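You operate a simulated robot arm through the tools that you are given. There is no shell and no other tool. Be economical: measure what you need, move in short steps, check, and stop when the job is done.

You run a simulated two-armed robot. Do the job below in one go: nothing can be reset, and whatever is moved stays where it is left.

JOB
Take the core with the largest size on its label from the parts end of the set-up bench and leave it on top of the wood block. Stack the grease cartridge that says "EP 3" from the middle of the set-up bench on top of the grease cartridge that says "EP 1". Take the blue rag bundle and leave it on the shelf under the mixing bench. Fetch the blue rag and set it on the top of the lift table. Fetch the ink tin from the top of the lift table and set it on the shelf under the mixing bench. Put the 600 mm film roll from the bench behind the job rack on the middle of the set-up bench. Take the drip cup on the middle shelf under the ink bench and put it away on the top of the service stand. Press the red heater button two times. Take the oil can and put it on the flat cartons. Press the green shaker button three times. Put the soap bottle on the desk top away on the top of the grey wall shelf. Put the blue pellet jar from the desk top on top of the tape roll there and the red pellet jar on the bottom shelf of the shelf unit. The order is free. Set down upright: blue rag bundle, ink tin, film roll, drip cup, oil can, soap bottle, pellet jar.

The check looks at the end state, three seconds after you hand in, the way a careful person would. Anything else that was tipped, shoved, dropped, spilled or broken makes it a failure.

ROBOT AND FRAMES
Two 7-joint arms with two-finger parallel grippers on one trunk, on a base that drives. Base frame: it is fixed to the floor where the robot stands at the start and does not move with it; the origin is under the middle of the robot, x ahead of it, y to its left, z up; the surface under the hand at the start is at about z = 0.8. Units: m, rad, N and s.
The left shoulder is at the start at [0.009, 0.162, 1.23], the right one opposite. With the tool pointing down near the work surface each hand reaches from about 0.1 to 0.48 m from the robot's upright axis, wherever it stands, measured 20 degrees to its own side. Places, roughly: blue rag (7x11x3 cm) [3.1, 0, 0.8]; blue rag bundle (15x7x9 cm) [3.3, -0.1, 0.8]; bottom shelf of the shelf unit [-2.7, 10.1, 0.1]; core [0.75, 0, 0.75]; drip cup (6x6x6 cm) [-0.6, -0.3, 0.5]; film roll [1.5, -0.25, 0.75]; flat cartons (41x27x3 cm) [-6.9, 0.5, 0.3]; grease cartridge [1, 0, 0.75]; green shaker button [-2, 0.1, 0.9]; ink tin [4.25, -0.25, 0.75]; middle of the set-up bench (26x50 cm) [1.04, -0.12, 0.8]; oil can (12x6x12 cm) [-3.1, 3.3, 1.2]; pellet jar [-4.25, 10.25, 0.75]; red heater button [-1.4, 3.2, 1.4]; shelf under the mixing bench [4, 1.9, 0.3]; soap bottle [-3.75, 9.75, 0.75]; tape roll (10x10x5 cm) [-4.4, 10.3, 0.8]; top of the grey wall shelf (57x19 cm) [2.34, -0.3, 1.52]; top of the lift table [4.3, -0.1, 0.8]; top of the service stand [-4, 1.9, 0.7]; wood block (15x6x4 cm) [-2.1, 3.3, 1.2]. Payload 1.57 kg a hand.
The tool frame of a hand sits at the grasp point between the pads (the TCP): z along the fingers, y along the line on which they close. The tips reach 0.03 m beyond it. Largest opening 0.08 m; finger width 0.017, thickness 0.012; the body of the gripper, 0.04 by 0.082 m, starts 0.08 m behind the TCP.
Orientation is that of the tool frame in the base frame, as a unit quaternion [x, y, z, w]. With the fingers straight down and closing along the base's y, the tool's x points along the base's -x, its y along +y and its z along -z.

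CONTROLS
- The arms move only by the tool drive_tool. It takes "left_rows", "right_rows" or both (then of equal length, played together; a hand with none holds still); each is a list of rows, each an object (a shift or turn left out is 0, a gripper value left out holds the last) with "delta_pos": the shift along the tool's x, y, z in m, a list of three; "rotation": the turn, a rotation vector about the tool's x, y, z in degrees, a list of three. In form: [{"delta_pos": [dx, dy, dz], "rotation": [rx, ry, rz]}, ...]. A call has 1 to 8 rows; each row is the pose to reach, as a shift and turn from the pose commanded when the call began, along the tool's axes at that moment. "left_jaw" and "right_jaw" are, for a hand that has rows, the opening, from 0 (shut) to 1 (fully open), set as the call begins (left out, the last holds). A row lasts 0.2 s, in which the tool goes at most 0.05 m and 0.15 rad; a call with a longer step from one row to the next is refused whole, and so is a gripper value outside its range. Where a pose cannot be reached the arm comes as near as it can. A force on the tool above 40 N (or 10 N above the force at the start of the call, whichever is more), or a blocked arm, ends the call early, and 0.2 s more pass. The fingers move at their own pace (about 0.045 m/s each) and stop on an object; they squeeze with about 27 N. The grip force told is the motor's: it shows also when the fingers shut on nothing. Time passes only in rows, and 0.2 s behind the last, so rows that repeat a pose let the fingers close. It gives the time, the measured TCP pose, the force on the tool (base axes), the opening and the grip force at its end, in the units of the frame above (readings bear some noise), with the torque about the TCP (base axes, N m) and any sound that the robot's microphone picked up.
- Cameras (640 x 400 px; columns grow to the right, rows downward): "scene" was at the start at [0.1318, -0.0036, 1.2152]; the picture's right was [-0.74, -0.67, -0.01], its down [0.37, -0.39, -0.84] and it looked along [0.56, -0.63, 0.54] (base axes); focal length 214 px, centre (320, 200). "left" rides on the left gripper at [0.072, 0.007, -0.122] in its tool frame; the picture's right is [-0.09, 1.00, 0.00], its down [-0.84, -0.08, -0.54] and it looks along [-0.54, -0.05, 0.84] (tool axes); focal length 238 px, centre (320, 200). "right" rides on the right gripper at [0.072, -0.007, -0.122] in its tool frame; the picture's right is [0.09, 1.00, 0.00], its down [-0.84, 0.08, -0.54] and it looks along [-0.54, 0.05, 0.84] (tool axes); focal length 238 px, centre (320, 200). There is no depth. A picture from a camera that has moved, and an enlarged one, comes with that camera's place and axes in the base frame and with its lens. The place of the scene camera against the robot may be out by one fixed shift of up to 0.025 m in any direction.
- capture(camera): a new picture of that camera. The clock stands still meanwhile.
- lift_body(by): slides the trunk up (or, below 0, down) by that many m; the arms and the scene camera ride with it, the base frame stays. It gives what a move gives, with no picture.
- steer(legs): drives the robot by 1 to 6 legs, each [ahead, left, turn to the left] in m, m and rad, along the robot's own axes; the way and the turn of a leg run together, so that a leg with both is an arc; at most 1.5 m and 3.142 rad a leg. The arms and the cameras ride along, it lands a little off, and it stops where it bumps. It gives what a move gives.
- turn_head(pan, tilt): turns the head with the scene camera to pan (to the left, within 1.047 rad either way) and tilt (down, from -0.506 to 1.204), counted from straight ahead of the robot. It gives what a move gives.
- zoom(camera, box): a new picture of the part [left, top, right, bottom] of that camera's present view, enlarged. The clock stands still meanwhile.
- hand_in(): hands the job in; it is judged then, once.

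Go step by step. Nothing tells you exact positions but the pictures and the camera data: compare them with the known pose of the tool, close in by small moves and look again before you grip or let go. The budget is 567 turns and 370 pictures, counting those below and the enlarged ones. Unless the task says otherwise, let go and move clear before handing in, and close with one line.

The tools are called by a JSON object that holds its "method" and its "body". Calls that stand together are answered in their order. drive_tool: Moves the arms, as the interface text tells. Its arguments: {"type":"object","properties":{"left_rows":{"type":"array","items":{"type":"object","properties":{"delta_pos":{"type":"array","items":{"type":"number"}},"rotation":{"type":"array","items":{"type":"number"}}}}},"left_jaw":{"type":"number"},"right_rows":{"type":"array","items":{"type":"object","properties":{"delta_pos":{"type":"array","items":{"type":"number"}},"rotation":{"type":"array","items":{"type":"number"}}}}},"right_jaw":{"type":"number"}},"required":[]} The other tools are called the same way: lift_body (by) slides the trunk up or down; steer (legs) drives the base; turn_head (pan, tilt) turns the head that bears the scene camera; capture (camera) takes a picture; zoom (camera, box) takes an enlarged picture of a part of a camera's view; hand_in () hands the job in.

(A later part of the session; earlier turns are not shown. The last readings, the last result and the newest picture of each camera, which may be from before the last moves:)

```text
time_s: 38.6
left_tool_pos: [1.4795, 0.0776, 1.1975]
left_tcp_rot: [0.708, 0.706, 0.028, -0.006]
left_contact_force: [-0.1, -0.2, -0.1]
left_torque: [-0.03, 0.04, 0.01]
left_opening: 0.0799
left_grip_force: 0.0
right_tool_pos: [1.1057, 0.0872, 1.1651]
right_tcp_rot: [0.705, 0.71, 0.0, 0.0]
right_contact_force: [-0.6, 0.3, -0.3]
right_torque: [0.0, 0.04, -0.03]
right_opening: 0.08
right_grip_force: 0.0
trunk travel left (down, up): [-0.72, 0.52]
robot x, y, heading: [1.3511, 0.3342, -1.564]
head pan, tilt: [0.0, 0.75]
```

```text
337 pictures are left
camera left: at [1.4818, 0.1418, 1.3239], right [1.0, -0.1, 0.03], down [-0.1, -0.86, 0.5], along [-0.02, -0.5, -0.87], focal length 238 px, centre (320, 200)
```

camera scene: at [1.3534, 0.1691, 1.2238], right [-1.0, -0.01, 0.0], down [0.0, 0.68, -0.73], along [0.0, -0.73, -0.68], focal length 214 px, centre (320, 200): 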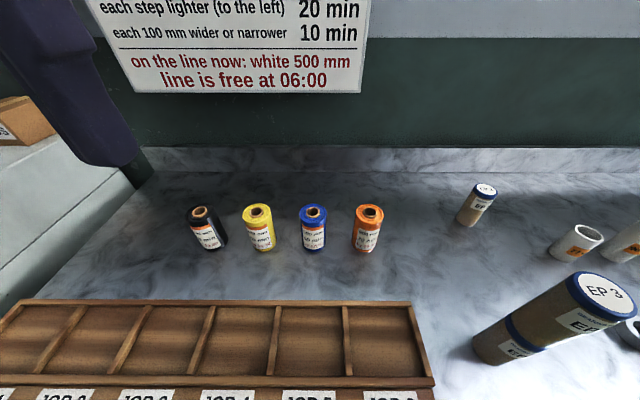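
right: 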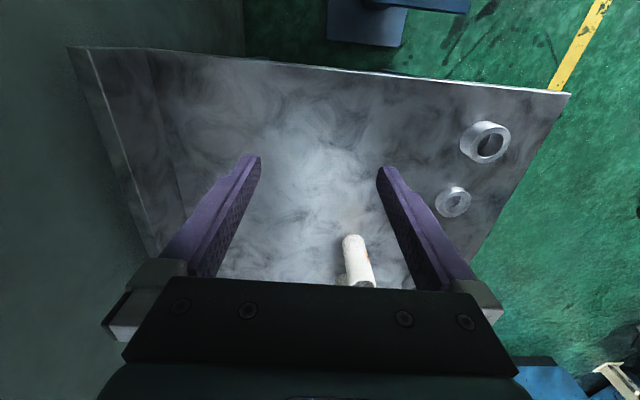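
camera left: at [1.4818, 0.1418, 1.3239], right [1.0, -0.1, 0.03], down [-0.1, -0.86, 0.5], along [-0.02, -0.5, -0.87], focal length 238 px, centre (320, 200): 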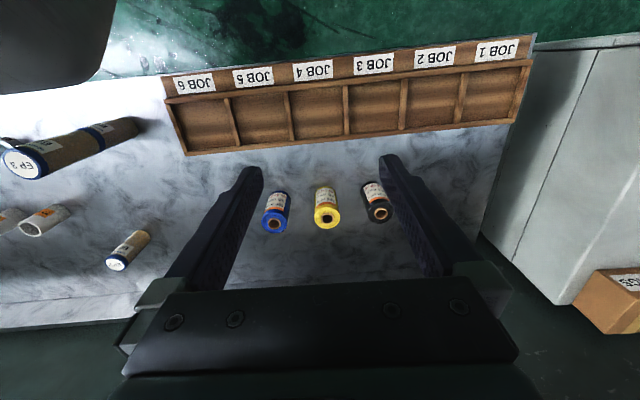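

{"method": "zoom", "body": {"camera": "scene", "box": [176, 185, 400, 265]}}

{"method": "zoom", "body": {"camera": "scene", "box": [296, 195, 396, 257]}}

```text
2.86 times, centred on (288, 225) of scene
camera zoom: at [1.3534, 0.1691, 1.2238], right [-1.0, -0.01, 0.0], down [0.0, 0.68, -0.73], along [0.0, -0.73, -0.68], focal length 613 px, centre (411, 129)
```

zoom: 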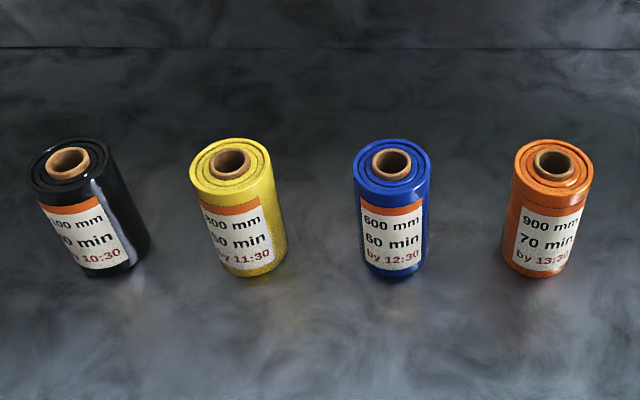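

```text
6.40 times, centred on (346, 226) of scene
camera zoom: at [1.3534, 0.1691, 1.2238], right [-1.0, -0.01, 0.0], down [0.0, 0.68, -0.73], along [0.0, -0.73, -0.68], focal length 1373 px, centre (154, 34)
```

zoom: 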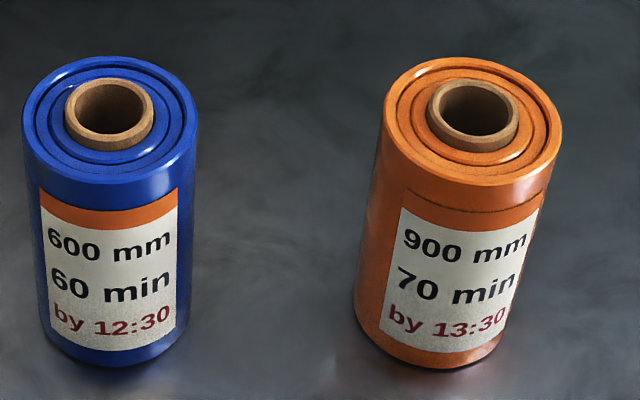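

Blue is 600 mm; I verify black and yellow too.

{"method": "zoom", "body": {"camera": "scene", "box": [180, 200, 280, 262]}}

```text
6.40 times, centred on (230, 231) of scene
camera zoom: at [1.3534, 0.1691, 1.2238], right [-1.0, -0.01, 0.0], down [0.0, 0.68, -0.73], along [0.0, -0.73, -0.68], focal length 1373 px, centre (896, 2)
```

zoom: 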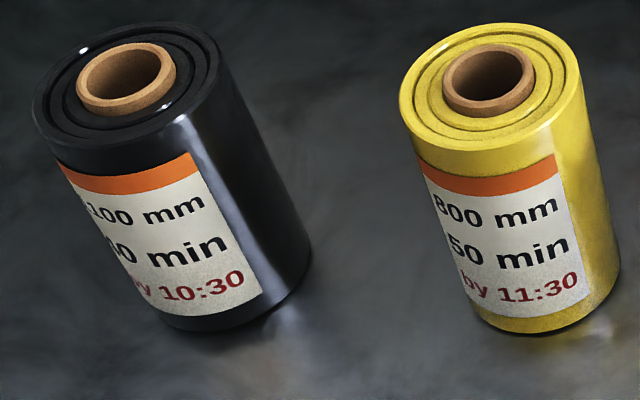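

The blue roll is the 600 mm one, at about (1.368, -0.153), top at 0.89, 6 cm wide. I bring the left hand above it.

{"method": "drive_tool", "body": {"left_rows": [{"delta_pos": [-0.0337, -0.0162, 0.015], "rotation": [0.3, -0.5, 0]}, {"delta_pos": [-0.0673, -0.0325, 0.03], "rotation": [0.6, -0.9, 0]}, {"delta_pos": [-0.101, -0.0487, 0.045], "rotation": [1, -1.5, 0]}, {"delta_pos": [-0.1347, -0.065, 0.06], "rotation": [1.7, -2.7, -0.2]}, {"delta_pos": [-0.1683, -0.0811, 0.0756], "rotation": [1.7, -2.7, -0.2]}, {"delta_pos": [-0.202, -0.0974, 0.0907], "rotation": [1.7, -2.7, -0.2]}, {"delta_pos": [-0.2357, -0.1136, 0.1058], "rotation": [1.7, -2.7, -0.2]}]}}

{"method": "capture", "body": {"camera": "left"}}

```text
time_s: 40.2
left_tool_pos: [1.3873, -0.1136, 1.0922]
left_tcp_rot: [0.708, 0.707, -0.001, 0.001]
left_contact_force: [0.8, 0.7, 0.3]
left_torque: [0.02, 0.02, -0.03]
left_opening: 0.0801
left_grip_force: 0.0
left hand out of reach, approached as far as the arm can: row 6, 7
right_tool_pos: [1.1062, 0.0848, 1.1645]
right_tcp_rot: [0.705, 0.709, 0.0, 0.0]
right_contact_force: [0.6, 0.1, 0.4]
right_torque: [0.0, -0.03, 0.03]
right_opening: 0.0799
right_grip_force: 0.0
trunk travel left (down, up): [-0.72, 0.52]
robot x, y, heading: [1.3509, 0.3391, -1.566]
head pan, tilt: [0.0, 0.75]
```

```text
333 pictures are left
camera left: at [1.3936, -0.0427, 1.2139], right [1.0, -0.09, 0.0], down [-0.08, -0.84, 0.54], along [-0.05, -0.54, -0.84], focal length 238 px, centre (320, 200)
```

left: 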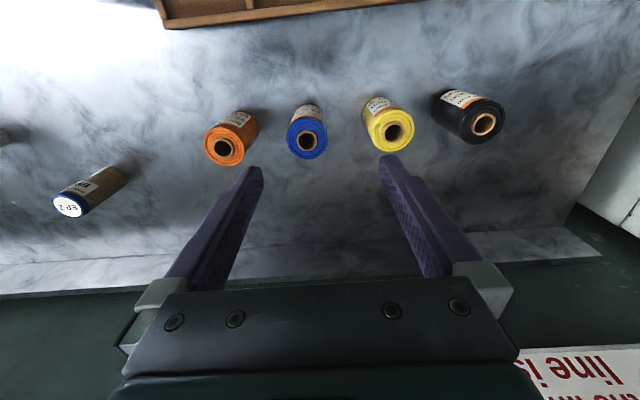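

The arm is at its reach limit here; I retract and raise both hands, drive right so the roll lies straight ahead of the left shoulder, and then lower the trunk for more reach.

{"method": "drive_tool", "body": {"left_rows": [{"delta_pos": [0.03, 0, -0.03]}, {"delta_pos": [0.06, 0, -0.06]}, {"delta_pos": [0.09, 0, -0.09]}, {"delta_pos": [0.12, 0, -0.12]}], "right_rows": [{"delta_pos": [0, 0, -0.03]}, {"delta_pos": [0, 0, -0.06]}, {"delta_pos": [0, 0, -0.09]}, {"delta_pos": [0, 0, -0.12]}]}}

{"method": "steer", "body": {"legs": [[0, -0.16, 0]]}}

{"method": "lift_body", "body": {"by": -0.22}}

{"method": "capture", "body": {"camera": "scene"}}

```text
time_s: 40.9
left_tool_pos: [1.3876, -0.0491, 1.1563]
left_tcp_rot: [0.706, 0.708, 0.0, 0.0]
left_contact_force: [-0.6, 0.0, -0.6]
left_torque: [0.0, 0.01, 0.0]
left_opening: 0.0802
left_grip_force: 0.1
right_tool_pos: [1.0977, 0.1206, 1.1831]
right_tcp_rot: [0.691, 0.713, 0.048, -0.114]
right_contact_force: [-0.1, 0.3, -0.4]
right_torque: [-0.01, 0.0, 0.03]
right_opening: 0.08
right_grip_force: 0.1
trunk travel left (down, up): [-0.72, 0.52]
robot x, y, heading: [1.352, 0.332, -1.569]
head pan, tilt: [0.0, 0.75]
stopped in row 3 (right hand): the arm was blocked; the commanded pose is now the measured one
```

```text
time_s: 42.3
left_tool_pos: [1.2268, -0.0501, 1.1559]
left_tcp_rot: [0.707, 0.707, -0.001, 0.001]
left_contact_force: [0.6, 0.0, -0.7]
left_torque: [-0.03, 0.02, -0.04]
left_opening: 0.0802
left_grip_force: 0.1
right_tool_pos: [0.9378, 0.1193, 1.1827]
right_tcp_rot: [0.691, 0.712, 0.048, -0.113]
right_contact_force: [-0.9, -0.7, -0.4]
right_torque: [-0.02, 0.03, -0.01]
right_opening: 0.0799
right_grip_force: 0.0
trunk travel left (down, up): [-0.72, 0.52]
robot x, y, heading: [1.1884, 0.3353, -1.569]
head pan, tilt: [0.0, 0.75]
```

```text
time_s: 44.6
left_tool_pos: [1.2262, -0.0502, 0.9361]
left_tcp_rot: [0.706, 0.708, 0.0, 0.001]
left_contact_force: [-0.2, -0.4, 0.3]
left_torque: [0.0, 0.0, 0.02]
left_opening: 0.08
left_grip_force: 0.2
right_tool_pos: [0.9373, 0.1192, 0.9623]
right_tcp_rot: [0.691, 0.712, 0.048, -0.113]
right_contact_force: [-0.3, 0.0, 0.5]
right_torque: [-0.03, 0.02, 0.0]
right_opening: 0.08
right_grip_force: 0.1
trunk travel left (down, up): [-0.5, 0.74]
robot x, y, heading: [1.1905, 0.3348, -1.567]
head pan, tilt: [0.0, 0.75]
```

```text
332 pictures are left
camera scene: at [1.1936, 0.1683, 1.0038], right [-1.0, 0.0, 0.0], down [0.0, 0.68, -0.73], along [0.0, -0.73, -0.68], focal length 214 px, centre (320, 200)
```

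scene: 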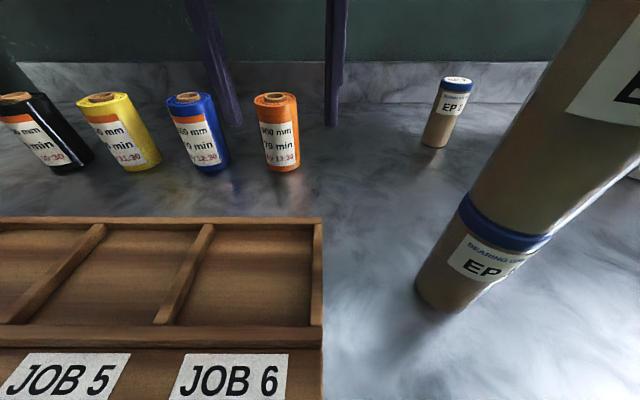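

{"method": "drive_tool", "body": {"left_rows": [{"delta_pos": [0, 0.045, -0.015]}, {"delta_pos": [0, 0.09, -0.03]}, {"delta_pos": [0, 0.138, -0.03]}, {"delta_pos": [-0.049, 0.138, -0.03]}, {"delta_pos": [-0.098, 0.138, -0.03]}]}}

{"method": "capture", "body": {"camera": "left"}}

```text
time_s: 45.8
left_tool_pos: [1.3649, -0.1431, 0.969]
left_tcp_rot: [0.711, 0.703, -0.003, 0.003]
left_contact_force: [1.5, -0.3, -0.8]
left_torque: [0.02, 0.13, 0.01]
left_opening: 0.0799
left_grip_force: 0.1
left hand out of reach, approached as far as the arm can: row 5
right_tool_pos: [0.9373, 0.1178, 0.9625]
right_tcp_rot: [0.692, 0.712, 0.048, -0.113]
right_contact_force: [-0.2, 0.3, 0.4]
right_torque: [0.01, 0.0, -0.03]
right_opening: 0.08
right_grip_force: 0.0
trunk travel left (down, up): [-0.5, 0.74]
robot x, y, heading: [1.1893, 0.3365, -1.568]
head pan, tilt: [0.0, 0.75]
```

```text
331 pictures are left
camera left: at [1.372, -0.0718, 1.0895], right [0.99, -0.1, 0.0], down [-0.08, -0.83, 0.55], along [-0.05, -0.55, -0.84], focal length 238 px, centre (320, 200)
```

left: 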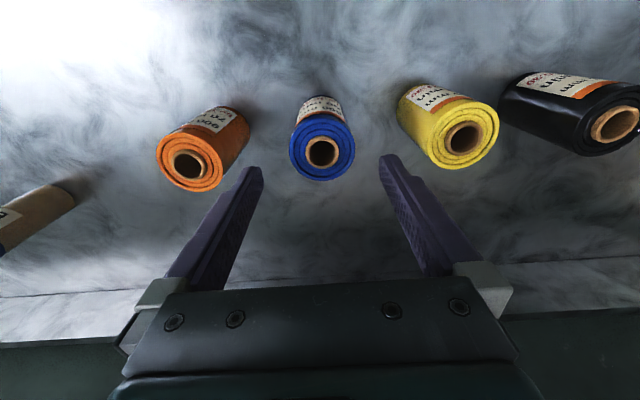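

Just short of reach. I nudge the base 4 cm ahead.

{"method": "steer", "body": {"legs": [[0.04, 0, 0]]}}

```text
time_s: 46.7
left_tool_pos: [1.3665, -0.1832, 0.9658]
left_tcp_rot: [0.706, 0.708, -0.001, 0.0]
left_contact_force: [1.0, -0.1, -0.8]
left_torque: [0.04, -0.03, 0.0]
left_opening: 0.0802
left_grip_force: 0.1
right_tool_pos: [0.9377, 0.0788, 0.9628]
right_tcp_rot: [0.692, 0.711, 0.048, -0.112]
right_contact_force: [-0.6, -0.2, 0.1]
right_torque: [0.02, 0.01, -0.02]
right_opening: 0.0797
right_grip_force: 0.1
trunk travel left (down, up): [-0.5, 0.74]
robot x, y, heading: [1.1904, 0.289, -1.563]
head pan, tilt: [0.0, 0.75]
```

{"method": "drive_tool", "body": {"left_rows": [{"delta_pos": [0.033, -0.001, 0]}, {"delta_pos": [0.033, -0.001, 0.03]}, {"delta_pos": [0.033, -0.001, 0.06]}]}}

{"method": "capture", "body": {"camera": "left"}}

```text
time_s: 47.5
left_tool_pos: [1.364, -0.1482, 0.9049]
left_tcp_rot: [0.706, 0.708, -0.002, 0.0]
left_contact_force: [-0.6, 0.5, -0.5]
left_torque: [0.02, 0.02, 0.02]
left_opening: 0.0799
left_grip_force: 0.2
right_tool_pos: [0.9371, 0.0801, 0.9633]
right_tcp_rot: [0.692, 0.711, 0.048, -0.113]
right_contact_force: [-1.3, -0.1, -0.6]
right_torque: [0.02, 0.0, -0.01]
right_opening: 0.0798
right_grip_force: 0.0
trunk travel left (down, up): [-0.5, 0.74]
robot x, y, heading: [1.1919, 0.301, -1.565]
head pan, tilt: [0.0, 0.75]
```

```text
330 pictures are left
camera left: at [1.3713, -0.0777, 1.0273], right [1.0, -0.09, 0.0], down [-0.07, -0.84, 0.54], along [-0.05, -0.54, -0.84], focal length 238 px, centre (320, 200)
```

left: 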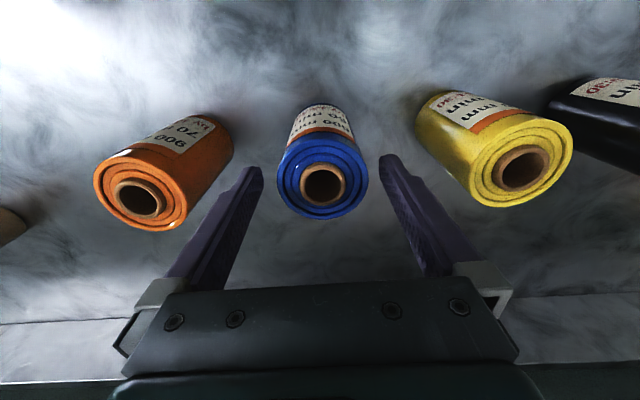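

{"method": "drive_tool", "body": {"left_rows": [{"delta_pos": [-0.002, 0.001, 0.028]}, {"delta_pos": [-0.002, 0.001, 0.055]}]}}

{"method": "drive_tool", "body": {"left_rows": [{"delta_pos": [0, 0, 0]}, {"delta_pos": [0, 0, 0]}, {"delta_pos": [0, 0, 0]}], "left_jaw": 0}}

{"method": "capture", "body": {"camera": "left"}}

```text
time_s: 48.1
left_tool_pos: [1.3666, -0.1516, 0.8515]
left_tcp_rot: [0.707, 0.707, -0.002, -0.003]
left_contact_force: [0.2, 0.3, 0.5]
left_torque: [-0.05, 0.0, 0.0]
left_opening: 0.08
left_grip_force: 0.1
right_tool_pos: [0.9374, 0.0793, 0.9623]
right_tcp_rot: [0.692, 0.712, 0.048, -0.113]
right_contact_force: [0.2, -0.2, -0.4]
right_torque: [-0.02, 0.01, -0.03]
right_opening: 0.0801
right_grip_force: 0.1
trunk travel left (down, up): [-0.5, 0.74]
robot x, y, heading: [1.1913, 0.2967, -1.563]
head pan, tilt: [0.0, 0.75]
```

```text
time_s: 48.9
left_tool_pos: [1.3658, -0.1505, 0.8505]
left_tcp_rot: [0.706, 0.708, -0.001, -0.001]
left_contact_force: [-0.4, -1.6, -0.2]
left_torque: [0.01, -0.05, -0.02]
left_opening: 0.0555
left_grip_force: 26.5
right_tool_pos: [0.9376, 0.0785, 0.9628]
right_tcp_rot: [0.692, 0.711, 0.049, -0.114]
right_contact_force: [-0.1, 0.6, -0.4]
right_torque: [0.03, 0.0, -0.02]
right_opening: 0.0801
right_grip_force: 0.1
trunk travel left (down, up): [-0.5, 0.74]
robot x, y, heading: [1.1934, 0.2989, -1.57]
head pan, tilt: [0.0, 0.75]
```

```text
329 pictures are left
camera left: at [1.3726, -0.0797, 0.9731], right [1.0, -0.09, 0.0], down [-0.08, -0.84, 0.54], along [-0.05, -0.54, -0.84], focal length 238 px, centre (320, 200)
```

left: 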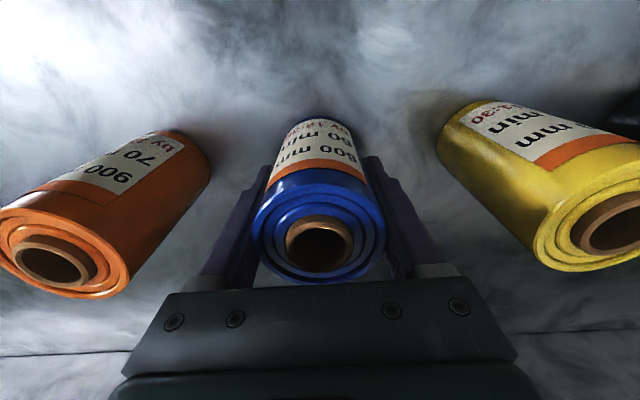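

The blue roll is held. I lift it, back it off slightly, and drive right toward the middle of the bench.

{"method": "drive_tool", "body": {"left_rows": [{"delta_pos": [0, 0, -0.045]}, {"delta_pos": [0, 0, -0.09]}, {"delta_pos": [0.025, 0, -0.13]}, {"delta_pos": [0.05, 0, -0.13]}]}}

{"method": "steer", "body": {"legs": [[0, -0.2, 0]]}}

{"method": "capture", "body": {"camera": "scene"}}

{"method": "capture", "body": {"camera": "left"}}

```text
time_s: 49.9
left_tool_pos: [1.3683, -0.1002, 0.9816]
left_tcp_rot: [0.706, 0.708, 0.0, -0.001]
left_contact_force: [0.5, 0.5, -2.3]
left_torque: [0.01, -0.01, -0.03]
left_opening: 0.0557
left_grip_force: 27.1
right_tool_pos: [0.9366, 0.0798, 0.9613]
right_tcp_rot: [0.691, 0.712, 0.049, -0.113]
right_contact_force: [-0.5, 0.3, 0.0]
right_torque: [-0.05, -0.02, -0.02]
right_opening: 0.0802
right_grip_force: 0.0
trunk travel left (down, up): [-0.5, 0.74]
robot x, y, heading: [1.1913, 0.2961, -1.57]
head pan, tilt: [0.0, 0.75]
```

```text
time_s: 51.5
left_tool_pos: [1.1704, -0.1016, 0.9817]
left_tcp_rot: [0.706, 0.708, -0.001, -0.001]
left_contact_force: [-0.3, 0.2, -2.0]
left_torque: [0.01, 0.02, 0.04]
left_opening: 0.0555
left_grip_force: 26.4
right_tool_pos: [0.7391, 0.0788, 0.9633]
right_tcp_rot: [0.691, 0.712, 0.049, -0.113]
right_contact_force: [-0.1, -0.3, -0.7]
right_torque: [-0.01, -0.03, 0.0]
right_opening: 0.0798
right_grip_force: 0.2
trunk travel left (down, up): [-0.5, 0.74]
robot x, y, heading: [0.9948, 0.2963, -1.564]
head pan, tilt: [0.0, 0.75]
```

```text
328 pictures are left
camera scene: at [0.9958, 0.1282, 1.0037], right [-1.0, 0.0, 0.0], down [0.0, 0.68, -0.73], along [0.0, -0.73, -0.68], focal length 214 px, centre (320, 200)
```

scene: 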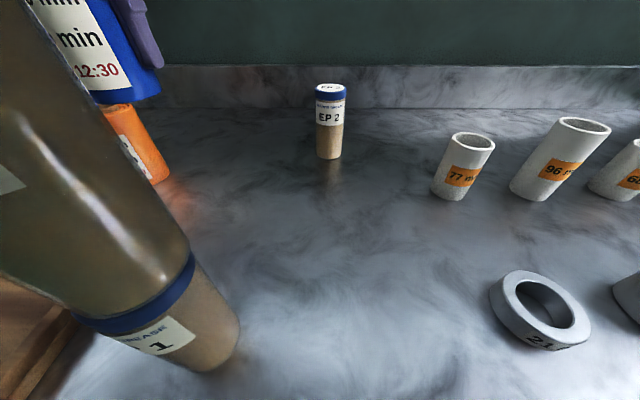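

```text
327 pictures are left
camera left: at [1.1773, -0.0303, 1.1041], right [1.0, -0.09, 0.0], down [-0.07, -0.84, 0.54], along [-0.05, -0.54, -0.84], focal length 238 px, centre (320, 200)
```

left: 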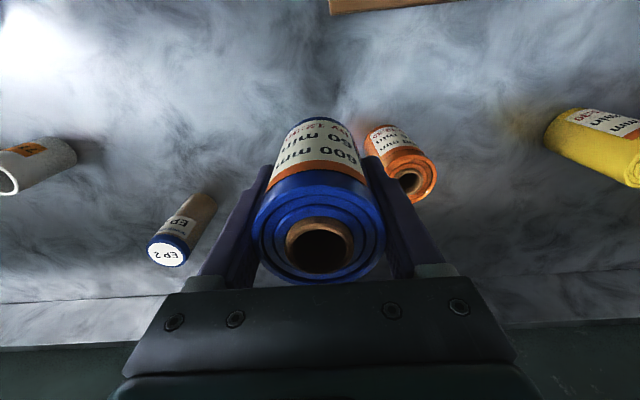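

I raise the trunk for forearm clearance over the stack, then set the roll at about (1.08, -0.10), between EP 2 and the stack.

{"method": "lift_body", "body": {"by": 0.1}}

{"method": "drive_tool", "body": {"left_rows": [{"delta_pos": [0, -0.03, 0]}, {"delta_pos": [0, -0.06, 0]}, {"delta_pos": [0, -0.09, 0.02]}, {"delta_pos": [0, -0.09, 0.065]}, {"delta_pos": [0, -0.09, 0.11]}, {"delta_pos": [0, -0.09, 0.155]}, {"delta_pos": [0, -0.09, 0.195]}]}}

{"method": "capture", "body": {"camera": "left"}}

{"method": "capture", "body": {"camera": "scene"}}

```text
time_s: 52.8
left_tool_pos: [1.1709, -0.1019, 1.0816]
left_tcp_rot: [0.706, 0.708, -0.001, 0.0]
left_contact_force: [0.6, 0.5, -1.8]
left_torque: [-0.03, 0.04, -0.02]
left_opening: 0.0557
left_grip_force: 26.7
right_tool_pos: [0.7397, 0.078, 1.0629]
right_tcp_rot: [0.691, 0.712, 0.048, -0.114]
right_contact_force: [0.4, 0.4, 0.0]
right_torque: [-0.01, 0.02, 0.02]
right_opening: 0.0801
right_grip_force: 0.2
trunk travel left (down, up): [-0.6, 0.64]
robot x, y, heading: [0.9924, 0.2998, -1.565]
head pan, tilt: [0.0, 0.75]
```

```text
time_s: 54.4
left_tool_pos: [1.0813, -0.0993, 0.8866]
left_tcp_rot: [0.706, 0.708, -0.001, -0.001]
left_contact_force: [0.0, 0.2, -2.4]
left_torque: [0.0, -0.01, -0.01]
left_opening: 0.0555
left_grip_force: 26.8
right_tool_pos: [0.7393, 0.0787, 1.063]
right_tcp_rot: [0.691, 0.713, 0.048, -0.113]
right_contact_force: [0.0, -0.9, 0.4]
right_torque: [-0.02, -0.01, -0.02]
right_opening: 0.08
right_grip_force: 0.1
trunk travel left (down, up): [-0.6, 0.64]
robot x, y, heading: [0.9928, 0.2929, -1.564]
head pan, tilt: [0.0, 0.75]
```

```text
326 pictures are left
camera left: at [1.0888, -0.0289, 1.0076], right [1.0, -0.09, 0.0], down [-0.07, -0.84, 0.54], along [-0.05, -0.54, -0.84], focal length 238 px, centre (320, 200)
```

left: 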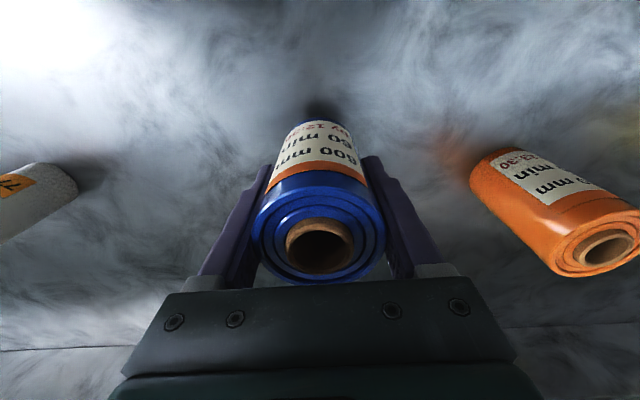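

```text
325 pictures are left
camera scene: at [0.996, 0.1283, 1.1037], right [-1.0, 0.0, 0.0], down [0.0, 0.68, -0.73], along [0.0, -0.73, -0.68], focal length 214 px, centre (320, 200)
```

scene: 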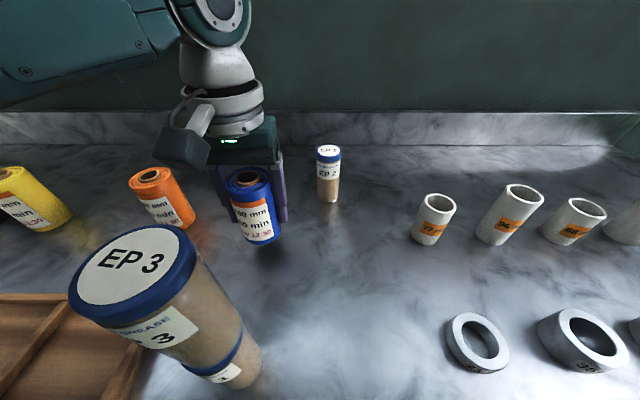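

{"method": "drive_tool", "body": {"left_rows": [{"delta_pos": [0, 0, 0.015]}, {"delta_pos": [0, 0, 0.03]}, {"delta_pos": [0, 0, 0.034]}, {"delta_pos": [0, 0, 0.0355]}, {"delta_pos": [0, 0, 0.037]}]}}

```text
time_s: 55.6
left_tool_pos: [1.0801, -0.1026, 0.8516]
left_tcp_rot: [0.707, 0.707, -0.002, 0.0]
left_contact_force: [0.4, 1.9, 5.0]
left_torque: [0.23, -0.15, 0.05]
left_opening: 0.0556
left_grip_force: 27.1
right_tool_pos: [0.7402, 0.0774, 1.0625]
right_tcp_rot: [0.692, 0.712, 0.048, -0.113]
right_contact_force: [-0.2, -1.0, -0.4]
right_torque: [-0.01, -0.01, 0.0]
right_opening: 0.0803
right_grip_force: 0.1
trunk travel left (down, up): [-0.6, 0.64]
robot x, y, heading: [0.993, 0.2913, -1.563]
head pan, tilt: [0.0, 0.75]
```

Contact. Open, then rise clear.

{"method": "drive_tool", "body": {"left_rows": [{"delta_pos": [0, 0, 0]}, {"delta_pos": [0, 0, 0]}, {"delta_pos": [0, 0, 0]}], "left_jaw": 1}}

{"method": "drive_tool", "body": {"left_rows": [{"delta_pos": [0, 0, -0.03]}, {"delta_pos": [0, 0, -0.07]}, {"delta_pos": [0, 0, -0.115]}, {"delta_pos": [0, 0, -0.16]}, {"delta_pos": [0, 0, -0.205]}]}}

{"method": "capture", "body": {"camera": "scene"}}

```text
time_s: 56.4
left_tool_pos: [1.0815, -0.1025, 0.8496]
left_tcp_rot: [0.706, 0.708, -0.001, 0.0]
left_contact_force: [0.0, -0.3, -0.4]
left_torque: [-0.01, 0.03, -0.01]
left_opening: 0.0799
left_grip_force: 0.0
right_tool_pos: [0.7394, 0.0788, 1.0619]
right_tcp_rot: [0.691, 0.713, 0.048, -0.114]
right_contact_force: [-0.6, -0.5, -0.2]
right_torque: [0.03, 0.01, 0.0]
right_opening: 0.0801
right_grip_force: 0.1
trunk travel left (down, up): [-0.6, 0.64]
robot x, y, heading: [0.9903, 0.2958, -1.566]
head pan, tilt: [0.0, 0.75]
```

```text
time_s: 57.6
left_tool_pos: [1.0797, -0.1019, 1.0561]
left_tcp_rot: [0.706, 0.708, -0.001, 0.0]
left_contact_force: [-0.5, -0.4, 0.2]
left_torque: [0.01, 0.0, -0.01]
left_opening: 0.0798
left_grip_force: 0.0
right_tool_pos: [0.7399, 0.0776, 1.0632]
right_tcp_rot: [0.691, 0.712, 0.047, -0.113]
right_contact_force: [0.7, 0.2, 0.4]
right_torque: [0.02, 0.03, 0.02]
right_opening: 0.0799
right_grip_force: 0.0
trunk travel left (down, up): [-0.6, 0.64]
robot x, y, heading: [0.993, 0.2944, -1.566]
head pan, tilt: [0.0, 0.75]
```

```text
324 pictures are left
camera scene: at [0.9962, 0.1279, 1.1037], right [-1.0, 0.0, 0.0], down [0.0, 0.68, -0.73], along [0.0, -0.73, -0.68], focal length 214 px, centre (320, 200)
```

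scene: 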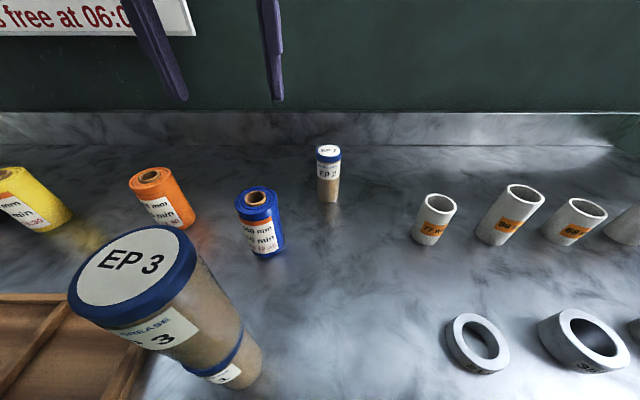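

Roll placed. I raise the trunk, back away, turn toward +x, and look at the way to the other stations.

{"method": "lift_body", "body": {"by": 0.12}}

{"method": "steer", "body": {"legs": [[-0.45, 0, 0], [0, 0, 1.57]]}}

{"method": "turn_head", "body": {"pan": 0, "tilt": 0.4}}

{"method": "capture", "body": {"camera": "scene"}}

```text
time_s: 59.1
left_tool_pos: [1.08, -0.1007, 1.1748]
left_tcp_rot: [0.706, 0.708, 0.0, 0.0]
left_contact_force: [-0.2, -0.1, 0.6]
left_torque: [0.01, -0.03, -0.05]
left_opening: 0.0798
left_grip_force: 0.1
right_tool_pos: [0.7394, 0.0781, 1.1831]
right_tcp_rot: [0.691, 0.712, 0.048, -0.113]
right_contact_force: [-0.4, -0.4, -0.6]
right_torque: [-0.01, 0.0, -0.01]
right_opening: 0.0799
right_grip_force: 0.1
trunk travel left (down, up): [-0.72, 0.52]
robot x, y, heading: [0.9959, 0.2954, -1.566]
head pan, tilt: [0.0, 0.75]
```

```text
time_s: 65.7
left_tool_pos: [1.3882, 0.8344, 1.1757]
left_tcp_rot: [0.009, 1.0, -0.002, 0.0]
left_contact_force: [0.9, -0.2, 0.4]
left_torque: [0.01, 0.01, 0.0]
left_opening: 0.0798
left_grip_force: 0.0
right_tool_pos: [1.2008, 0.4979, 1.1836]
right_tcp_rot: [-0.004, 0.992, -0.045, -0.115]
right_contact_force: [0.0, 0.1, 0.1]
right_torque: [-0.04, 0.01, -0.01]
right_opening: 0.0797
right_grip_force: 0.1
trunk travel left (down, up): [-0.72, 0.52]
robot x, y, heading: [0.9902, 0.7554, -0.019]
head pan, tilt: [0.0, 0.75]
```

```text
time_s: 66.5
left_tool_pos: [1.3891, 0.8341, 1.1767]
left_tcp_rot: [0.01, 1.0, -0.001, 0.0]
left_contact_force: [0.8, -0.1, -0.1]
left_torque: [-0.03, -0.01, 0.03]
left_opening: 0.08
left_grip_force: 0.0
right_tool_pos: [1.2016, 0.4977, 1.1831]
right_tcp_rot: [-0.004, 0.992, -0.044, -0.115]
right_contact_force: [0.0, 0.2, -0.7]
right_torque: [0.03, -0.01, -0.04]
right_opening: 0.0796
right_grip_force: 0.1
trunk travel left (down, up): [-0.72, 0.52]
robot x, y, heading: [0.9921, 0.7566, -0.019]
head pan, tilt: [0.0, 0.4]
```

```text
323 pictures are left
camera scene: at [1.1863, 0.7679, 1.2548], right [-0.02, -1.0, 0.0], down [-0.39, 0.01, -0.92], along [0.92, -0.02, -0.39], focal length 214 px, centre (320, 200)
```

scene: 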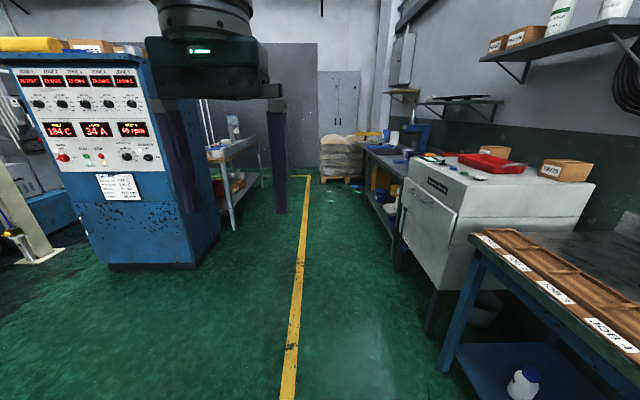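

Clear walkway ahead. The blue bench with rags lies past the white cabinet. I drive on to about x = 2.8.

{"method": "steer", "body": {"legs": [[0, -0.1, 0.019], [1.5, 0, 0], [0.3, 0, 0]]}}

{"method": "capture", "body": {"camera": "scene"}}

{"method": "turn_head", "body": {"pan": -0.9, "tilt": 0.5}}

{"method": "capture", "body": {"camera": "scene"}}

```text
time_s: 76.3
left_tool_pos: [3.1878, 0.7631, 1.1745]
left_tcp_rot: [-0.009, 1.0, -0.001, -0.001]
left_contact_force: [-0.5, 0.5, 0.0]
left_torque: [-0.01, -0.02, -0.03]
left_opening: 0.0799
left_grip_force: 0.0
right_tool_pos: [3.0132, 0.4211, 1.1821]
right_tcp_rot: [-0.022, 0.992, -0.046, -0.114]
right_contact_force: [0.3, 0.0, -0.6]
right_torque: [-0.02, 0.0, 0.01]
right_opening: 0.0799
right_grip_force: 0.1
trunk travel left (down, up): [-0.72, 0.52]
robot x, y, heading: [2.7946, 0.6678, 0.021]
head pan, tilt: [0.0, 0.4]
```

```text
322 pictures are left
camera scene: at [2.9883, 0.6896, 1.2549], right [0.02, -1.0, 0.0], down [-0.39, -0.01, -0.92], along [0.92, 0.02, -0.39], focal length 214 px, centre (320, 200)
```

scene: 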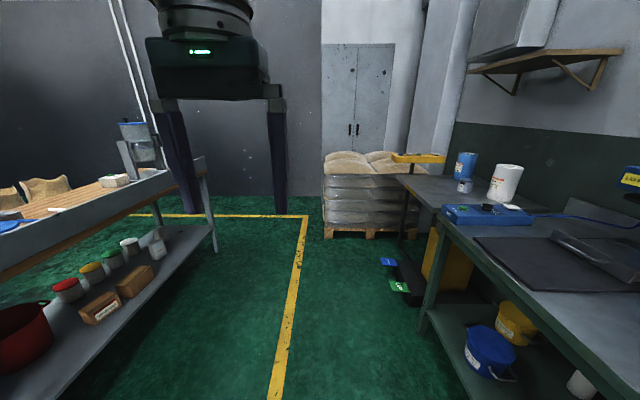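

```text
time_s: 77.5
left_tool_pos: [3.1885, 0.763, 1.1759]
left_tcp_rot: [-0.01, 1.0, -0.001, 0.001]
left_contact_force: [-0.8, -0.3, 0.3]
left_torque: [-0.02, 0.02, 0.01]
left_opening: 0.0804
left_grip_force: 0.1
right_tool_pos: [3.0132, 0.4211, 1.1827]
right_tcp_rot: [-0.023, 0.992, -0.046, -0.114]
right_contact_force: [1.4, -0.2, -0.6]
right_torque: [-0.01, 0.01, 0.02]
right_opening: 0.0803
right_grip_force: 0.0
trunk travel left (down, up): [-0.72, 0.52]
robot x, y, heading: [2.7968, 0.6711, 0.015]
head pan, tilt: [-0.901, 0.499]
```

```text
321 pictures are left
camera scene: at [2.9536, 0.6176, 1.2457], right [-0.77, -0.64, 0.0], down [-0.3, 0.37, -0.88], along [0.56, -0.68, -0.48], focal length 214 px, centre (320, 200)
```

scene: 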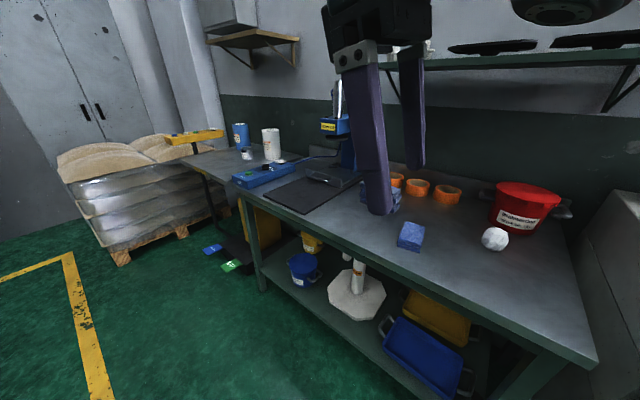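

I see the blue rag (folded) and rag bundle on the bench, the lift table beyond. I turn to face this bench.

{"method": "steer", "body": {"legs": [[0.35, 0.05, 0], [0, 0, -1.59]]}}

{"method": "turn_head", "body": {"pan": 0, "tilt": 0.65}}

{"method": "capture", "body": {"camera": "scene"}}

```text
time_s: 83.7
left_tool_pos: [3.2343, 0.3315, 1.1754]
left_tcp_rot: [0.707, 0.707, 0.0, -0.001]
left_contact_force: [0.0, -0.3, 0.5]
left_torque: [0.0, 0.07, 0.0]
left_opening: 0.0801
left_grip_force: 0.1
right_tool_pos: [2.8937, 0.5106, 1.1821]
right_tcp_rot: [0.692, 0.711, 0.048, -0.114]
right_contact_force: [1.1, 0.6, 0.4]
right_torque: [0.02, 0.0, 0.02]
right_opening: 0.08
right_grip_force: 0.1
trunk travel left (down, up): [-0.72, 0.52]
robot x, y, heading: [3.1444, 0.7234, -1.564]
head pan, tilt: [-0.901, 0.499]
```

```text
time_s: 84.9
left_tool_pos: [3.2334, 0.3305, 1.1751]
left_tcp_rot: [0.707, 0.707, 0.0, 0.0]
left_contact_force: [-0.1, -0.4, 0.3]
left_torque: [-0.02, -0.01, 0.02]
left_opening: 0.0802
left_grip_force: 0.0
right_tool_pos: [2.8935, 0.511, 1.1829]
right_tcp_rot: [0.692, 0.711, 0.049, -0.114]
right_contact_force: [0.5, 0.1, 0.0]
right_torque: [0.01, -0.05, -0.03]
right_opening: 0.08
right_grip_force: 0.0
trunk travel left (down, up): [-0.72, 0.52]
robot x, y, heading: [3.1478, 0.726, -1.57]
head pan, tilt: [0.0, 0.649]
```

```text
320 pictures are left
camera scene: at [3.1503, 0.5563, 1.2324], right [-1.0, 0.0, 0.0], down [0.0, 0.6, -0.8], along [0.0, -0.8, -0.6], focal length 214 px, centre (320, 200)
```

scene: 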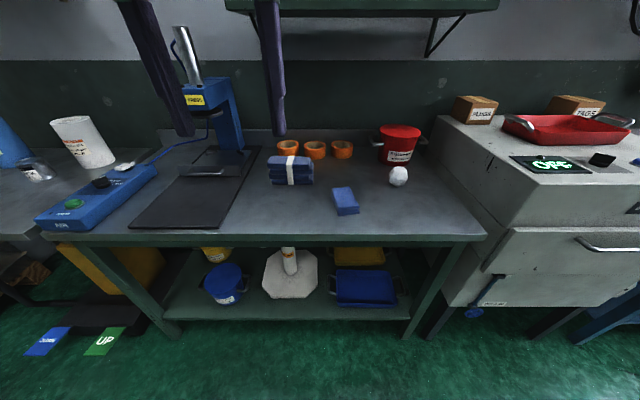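

The rag lies at about (3.07, 0.01) and the banded bundle at about (3.255, -0.12). I drive up to the bench and straighten the right hand.

{"method": "steer", "body": {"legs": [[0.4, 0, 0]]}}

{"method": "drive_tool", "body": {"right_rows": [{"delta_pos": [0, 0, 0.03], "rotation": [-2.6, -6.5, 0.8]}, {"delta_pos": [0, 0, 0.06], "rotation": [-5.3, -13.1, 1.6]}, {"delta_pos": [0, 0, 0.09], "rotation": [-5.3, -13.1, 1.6]}]}}

{"method": "capture", "body": {"camera": "scene"}}

{"method": "capture", "body": {"camera": "left"}}

{"method": "capture", "body": {"camera": "right"}}

```text
time_s: 87.4
left_tool_pos: [3.2293, -0.0723, 1.1742]
left_tcp_rot: [0.71, 0.704, 0.0, -0.001]
left_contact_force: [0.4, 0.0, 0.5]
left_torque: [0.02, -0.01, -0.03]
left_opening: 0.0799
left_grip_force: 0.1
right_tool_pos: [2.8911, 0.1122, 1.1831]
right_tcp_rot: [0.696, 0.708, 0.049, -0.113]
right_contact_force: [0.1, -0.3, -0.2]
right_torque: [-0.02, -0.02, -0.02]
right_opening: 0.08
right_grip_force: 0.0
trunk travel left (down, up): [-0.72, 0.52]
robot x, y, heading: [3.1456, 0.3266, -1.579]
head pan, tilt: [0.0, 0.649]
```

```text
time_s: 88.2
left_tool_pos: [3.2277, -0.0724, 1.1757]
left_tcp_rot: [0.71, 0.704, -0.001, -0.001]
left_contact_force: [-0.7, -0.4, 0.3]
left_torque: [-0.01, -0.01, 0.02]
left_opening: 0.08
left_grip_force: 0.1
right_tool_pos: [2.8807, 0.1309, 1.0922]
right_tcp_rot: [0.71, 0.704, -0.001, 0.0]
right_contact_force: [0.3, -0.1, -1.0]
right_torque: [-0.03, 0.01, 0.01]
right_opening: 0.08
right_grip_force: 0.0
trunk travel left (down, up): [-0.72, 0.52]
robot x, y, heading: [3.1426, 0.3279, -1.578]
head pan, tilt: [0.0, 0.649]
```

```text
319 pictures are left
camera scene: at [3.1475, 0.1549, 1.2324], right [-1.0, 0.01, 0.0], down [0.0, 0.6, -0.8], along [-0.01, -0.8, -0.6], focal length 214 px, centre (320, 200)
```

scene: 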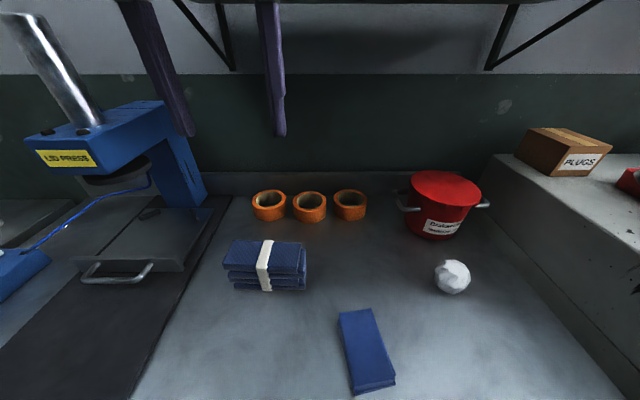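

```text
318 pictures are left
camera left: at [3.2363, -0.0004, 1.2976], right [0.99, -0.1, 0.0], down [-0.08, -0.84, 0.54], along [-0.06, -0.54, -0.84], focal length 238 px, centre (320, 200)
```

left: 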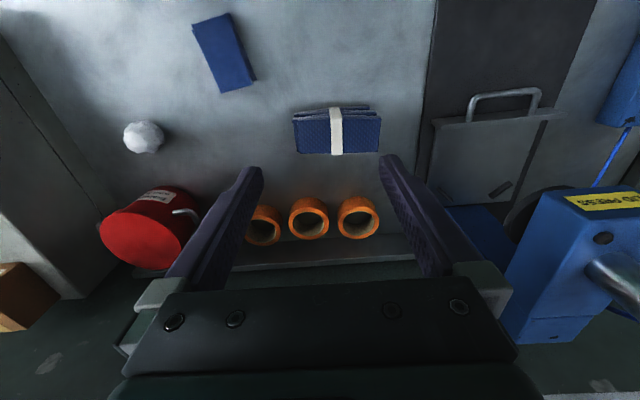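

```text
317 pictures are left
camera right: at [2.8738, 0.2023, 1.2158], right [1.0, 0.08, 0.0], down [0.07, -0.84, 0.54], along [0.05, -0.54, -0.84], focal length 238 px, centre (320, 200)
```

right: 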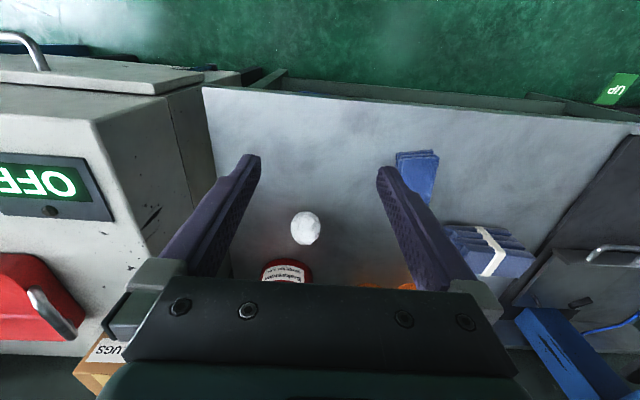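

{"method": "zoom", "body": {"camera": "scene", "box": [200, 220, 424, 400]}}

{"method": "zoom", "body": {"camera": "left", "box": [180, 5, 404, 165]}}

```text
2.22 times, centred on (312, 310) of scene
camera zoom: at [3.1475, 0.1549, 1.2324], right [-1.0, 0.01, 0.0], down [0.0, 0.6, -0.8], along [-0.01, -0.8, -0.6], focal length 477 px, centre (338, -44)
```

zoom: 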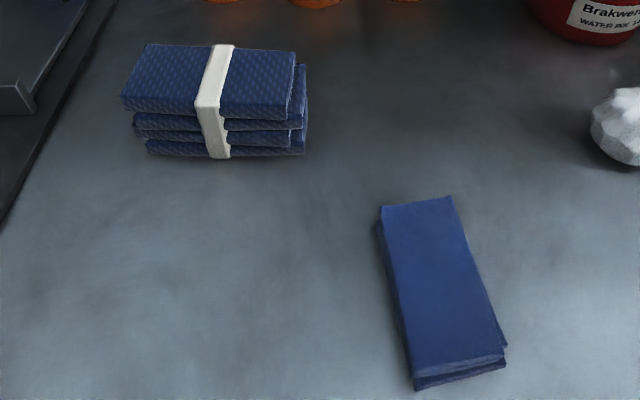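

```text
2.50 times, centred on (292, 85) of left
camera zoom: at [3.2363, -0.0004, 1.2976], right [0.99, -0.1, 0.0], down [-0.08, -0.84, 0.54], along [-0.06, -0.54, -0.84], focal length 596 px, centre (390, 488)
```

zoom: 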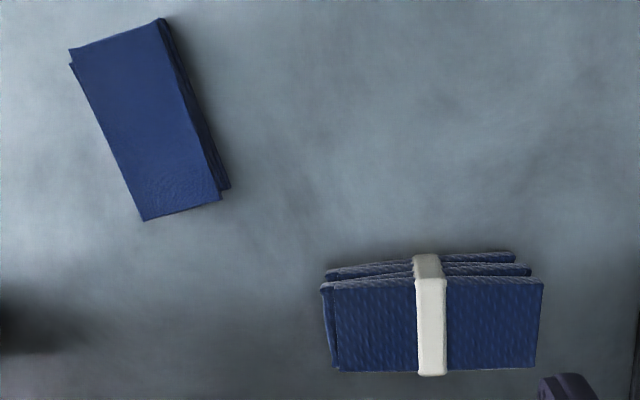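

Rag centre about (3.072, 0.003) with a ~6° skew; bundle centre about (3.251, -0.138), top at 0.88, 7 cm deep along y. I take the rag with the right hand first: move above it.

{"method": "drive_tool", "body": {"right_rows": [{"delta_pos": [-0.02, 0.032, 0.025]}, {"delta_pos": [-0.042, 0.064, 0.05]}, {"delta_pos": [-0.063, 0.096, 0.075]}, {"delta_pos": [-0.084, 0.128, 0.1], "rotation": [0, 0, -2]}, {"delta_pos": [-0.105, 0.16, 0.12], "rotation": [0, 0, -4]}, {"delta_pos": [-0.126, 0.192, 0.14], "rotation": [0, 0, -6.6]}, {"delta_pos": [-0.126, 0.192, 0.16], "rotation": [0, 0, -6.6]}], "right_jaw": 1}}

{"method": "capture", "body": {"camera": "right"}}

```text
time_s: 89.8
left_tool_pos: [3.2298, -0.0706, 1.1747]
left_tcp_rot: [0.71, 0.704, 0.0, -0.001]
left_contact_force: [-0.6, -0.1, 0.1]
left_torque: [0.0, 0.0, -0.03]
left_opening: 0.08
left_grip_force: 0.0
right_tool_pos: [3.0731, 0.0039, 0.9359]
right_tcp_rot: [0.668, 0.744, 0.0, 0.0]
right_contact_force: [-0.1, -0.6, 0.3]
right_torque: [0.02, 0.02, -0.02]
right_opening: 0.0801
right_grip_force: 0.0
trunk travel left (down, up): [-0.72, 0.52]
robot x, y, heading: [3.1451, 0.3204, -1.578]
head pan, tilt: [0.0, 0.649]
```

```text
314 pictures are left
camera right: at [3.0589, 0.0753, 1.0576], right [0.98, 0.2, 0.0], down [0.17, -0.82, 0.54], along [0.11, -0.53, -0.84], focal length 238 px, centre (320, 200)
```

right: 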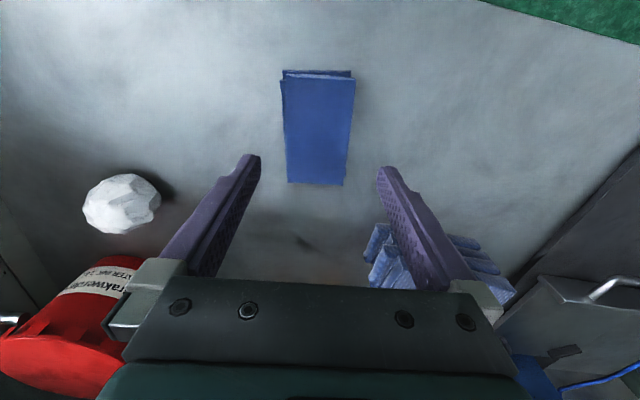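

{"method": "drive_tool", "body": {"right_rows": [{"delta_pos": [0.002, -0.001, 0.035]}, {"delta_pos": [0.002, -0.001, 0.07]}]}}

{"method": "capture", "body": {"camera": "right"}}

```text
time_s: 90.4
left_tool_pos: [3.2284, -0.0722, 1.1745]
left_tcp_rot: [0.71, 0.704, 0.0, 0.0]
left_contact_force: [0.7, 0.2, 0.3]
left_torque: [0.02, 0.0, 0.01]
left_opening: 0.0799
left_grip_force: 0.1
right_tool_pos: [3.0736, 0.0047, 0.8651]
right_tcp_rot: [0.668, 0.744, 0.0, -0.001]
right_contact_force: [-0.2, 0.3, 0.1]
right_torque: [-0.04, -0.02, -0.01]
right_opening: 0.0799
right_grip_force: 0.1
trunk travel left (down, up): [-0.72, 0.52]
robot x, y, heading: [3.1466, 0.3236, -1.574]
head pan, tilt: [0.0, 0.649]
```

```text
313 pictures are left
camera right: at [3.0587, 0.0756, 0.9873], right [0.98, 0.2, 0.0], down [0.17, -0.82, 0.54], along [0.11, -0.53, -0.84], focal length 238 px, centre (320, 200)
```

right: 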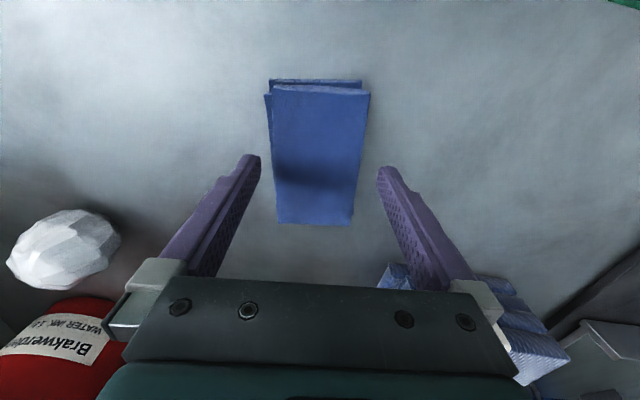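

{"method": "drive_tool", "body": {"right_rows": [{"delta_pos": [0, 0, 0.015]}, {"delta_pos": [0, 0, 0.028]}]}}

{"method": "drive_tool", "body": {"right_rows": [{"delta_pos": [0, 0, 0]}, {"delta_pos": [0, 0, 0]}, {"delta_pos": [0, 0, 0]}], "right_jaw": 0}}

{"method": "capture", "body": {"camera": "right"}}

```text
time_s: 91.0
left_tool_pos: [3.2274, -0.071, 1.1749]
left_tcp_rot: [0.71, 0.705, 0.0, -0.001]
left_contact_force: [0.7, 0.0, 0.1]
left_torque: [0.0, -0.01, 0.04]
left_opening: 0.0798
left_grip_force: 0.0
right_tool_pos: [3.0727, 0.0069, 0.8367]
right_tcp_rot: [0.669, 0.744, 0.0, 0.0]
right_contact_force: [0.4, -0.3, -0.1]
right_torque: [0.02, 0.0, 0.0]
right_opening: 0.0798
right_grip_force: 0.1
trunk travel left (down, up): [-0.72, 0.52]
robot x, y, heading: [3.145, 0.3307, -1.582]
head pan, tilt: [0.0, 0.649]
```

```text
time_s: 91.8
left_tool_pos: [3.2283, -0.0713, 1.1744]
left_tcp_rot: [0.709, 0.705, -0.001, 0.0]
left_contact_force: [0.4, 0.8, 0.7]
left_torque: [0.05, -0.02, -0.01]
left_opening: 0.0798
left_grip_force: 0.0
right_tool_pos: [3.0735, 0.0058, 0.8374]
right_tcp_rot: [0.669, 0.743, 0.0, 0.001]
right_contact_force: [-0.2, 0.2, 0.1]
right_torque: [0.0, -0.02, -0.01]
right_opening: 0.0657
right_grip_force: 26.8
trunk travel left (down, up): [-0.72, 0.52]
robot x, y, heading: [3.1463, 0.3245, -1.577]
head pan, tilt: [0.0, 0.649]
```

```text
312 pictures are left
camera right: at [3.058, 0.0762, 0.9591], right [0.98, 0.2, 0.0], down [0.17, -0.82, 0.54], along [0.11, -0.53, -0.84], focal length 238 px, centre (320, 200)
```

right: 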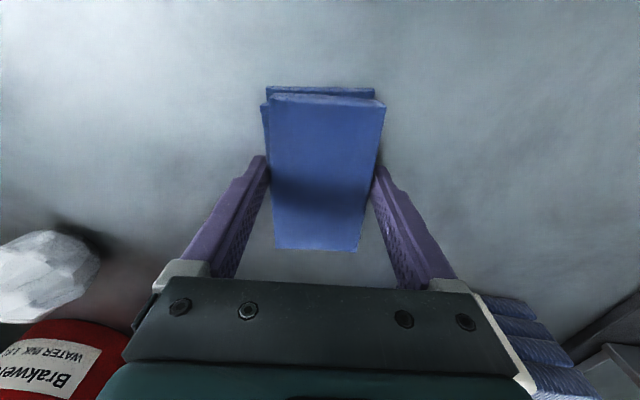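

Rag held. I lift it aside and turn the left hand so its fingers close along y for the bundle.

{"method": "drive_tool", "body": {"right_rows": [{"delta_pos": [0, 0, -0.04]}, {"delta_pos": [0, 0, -0.08]}, {"delta_pos": [0, 0, -0.11]}, {"delta_pos": [0.03, -0.03, -0.11]}, {"delta_pos": [0.06, -0.06, -0.11]}, {"delta_pos": [0.09, -0.09, -0.11]}, {"delta_pos": [0.112, -0.109, -0.11]}, {"delta_pos": [0.112, -0.109, -0.11]}], "left_rows": [{"rotation": [0, 0, -8]}, {"rotation": [0, 0, -16]}, {"rotation": [0, 0, -24]}, {"rotation": [0, 0, -32]}, {"rotation": [0, 0, -40]}, {"rotation": [0, 0, -48]}, {"rotation": [0, 0, -56]}, {"rotation": [0, 0, -64]}]}}

{"method": "capture", "body": {"camera": "scene"}}

```text
time_s: 93.6
left_tool_pos: [3.2288, -0.0722, 1.1748]
left_tcp_rot: [0.228, 0.974, 0.0, -0.001]
left_contact_force: [0.1, -0.2, 0.2]
left_torque: [-0.03, -0.01, 0.0]
left_opening: 0.0803
left_grip_force: 0.1
right_tool_pos: [2.951, 0.1083, 0.9462]
right_tcp_rot: [0.668, 0.744, 0.0, -0.001]
right_contact_force: [-1.0, -1.4, 0.9]
right_torque: [0.0, 0.01, 0.01]
right_opening: 0.0653
right_grip_force: 27.6
trunk travel left (down, up): [-0.72, 0.52]
robot x, y, heading: [3.148, 0.3274, -1.576]
head pan, tilt: [0.0, 0.649]
```

```text
311 pictures are left
camera scene: at [3.1475, 0.1549, 1.2323], right [-1.0, 0.01, 0.0], down [0.0, 0.6, -0.8], along [-0.01, -0.8, -0.6], focal length 214 px, centre (320, 200)
```

scene: 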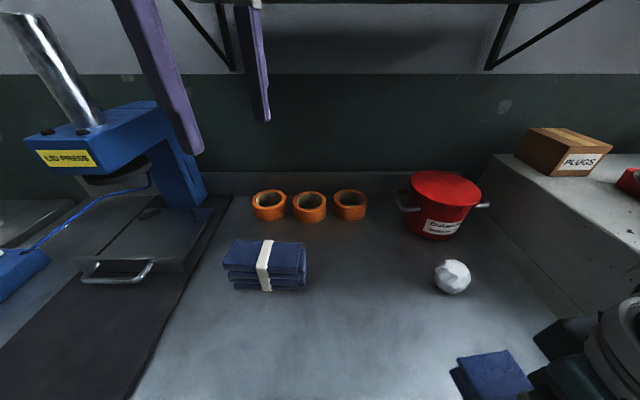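

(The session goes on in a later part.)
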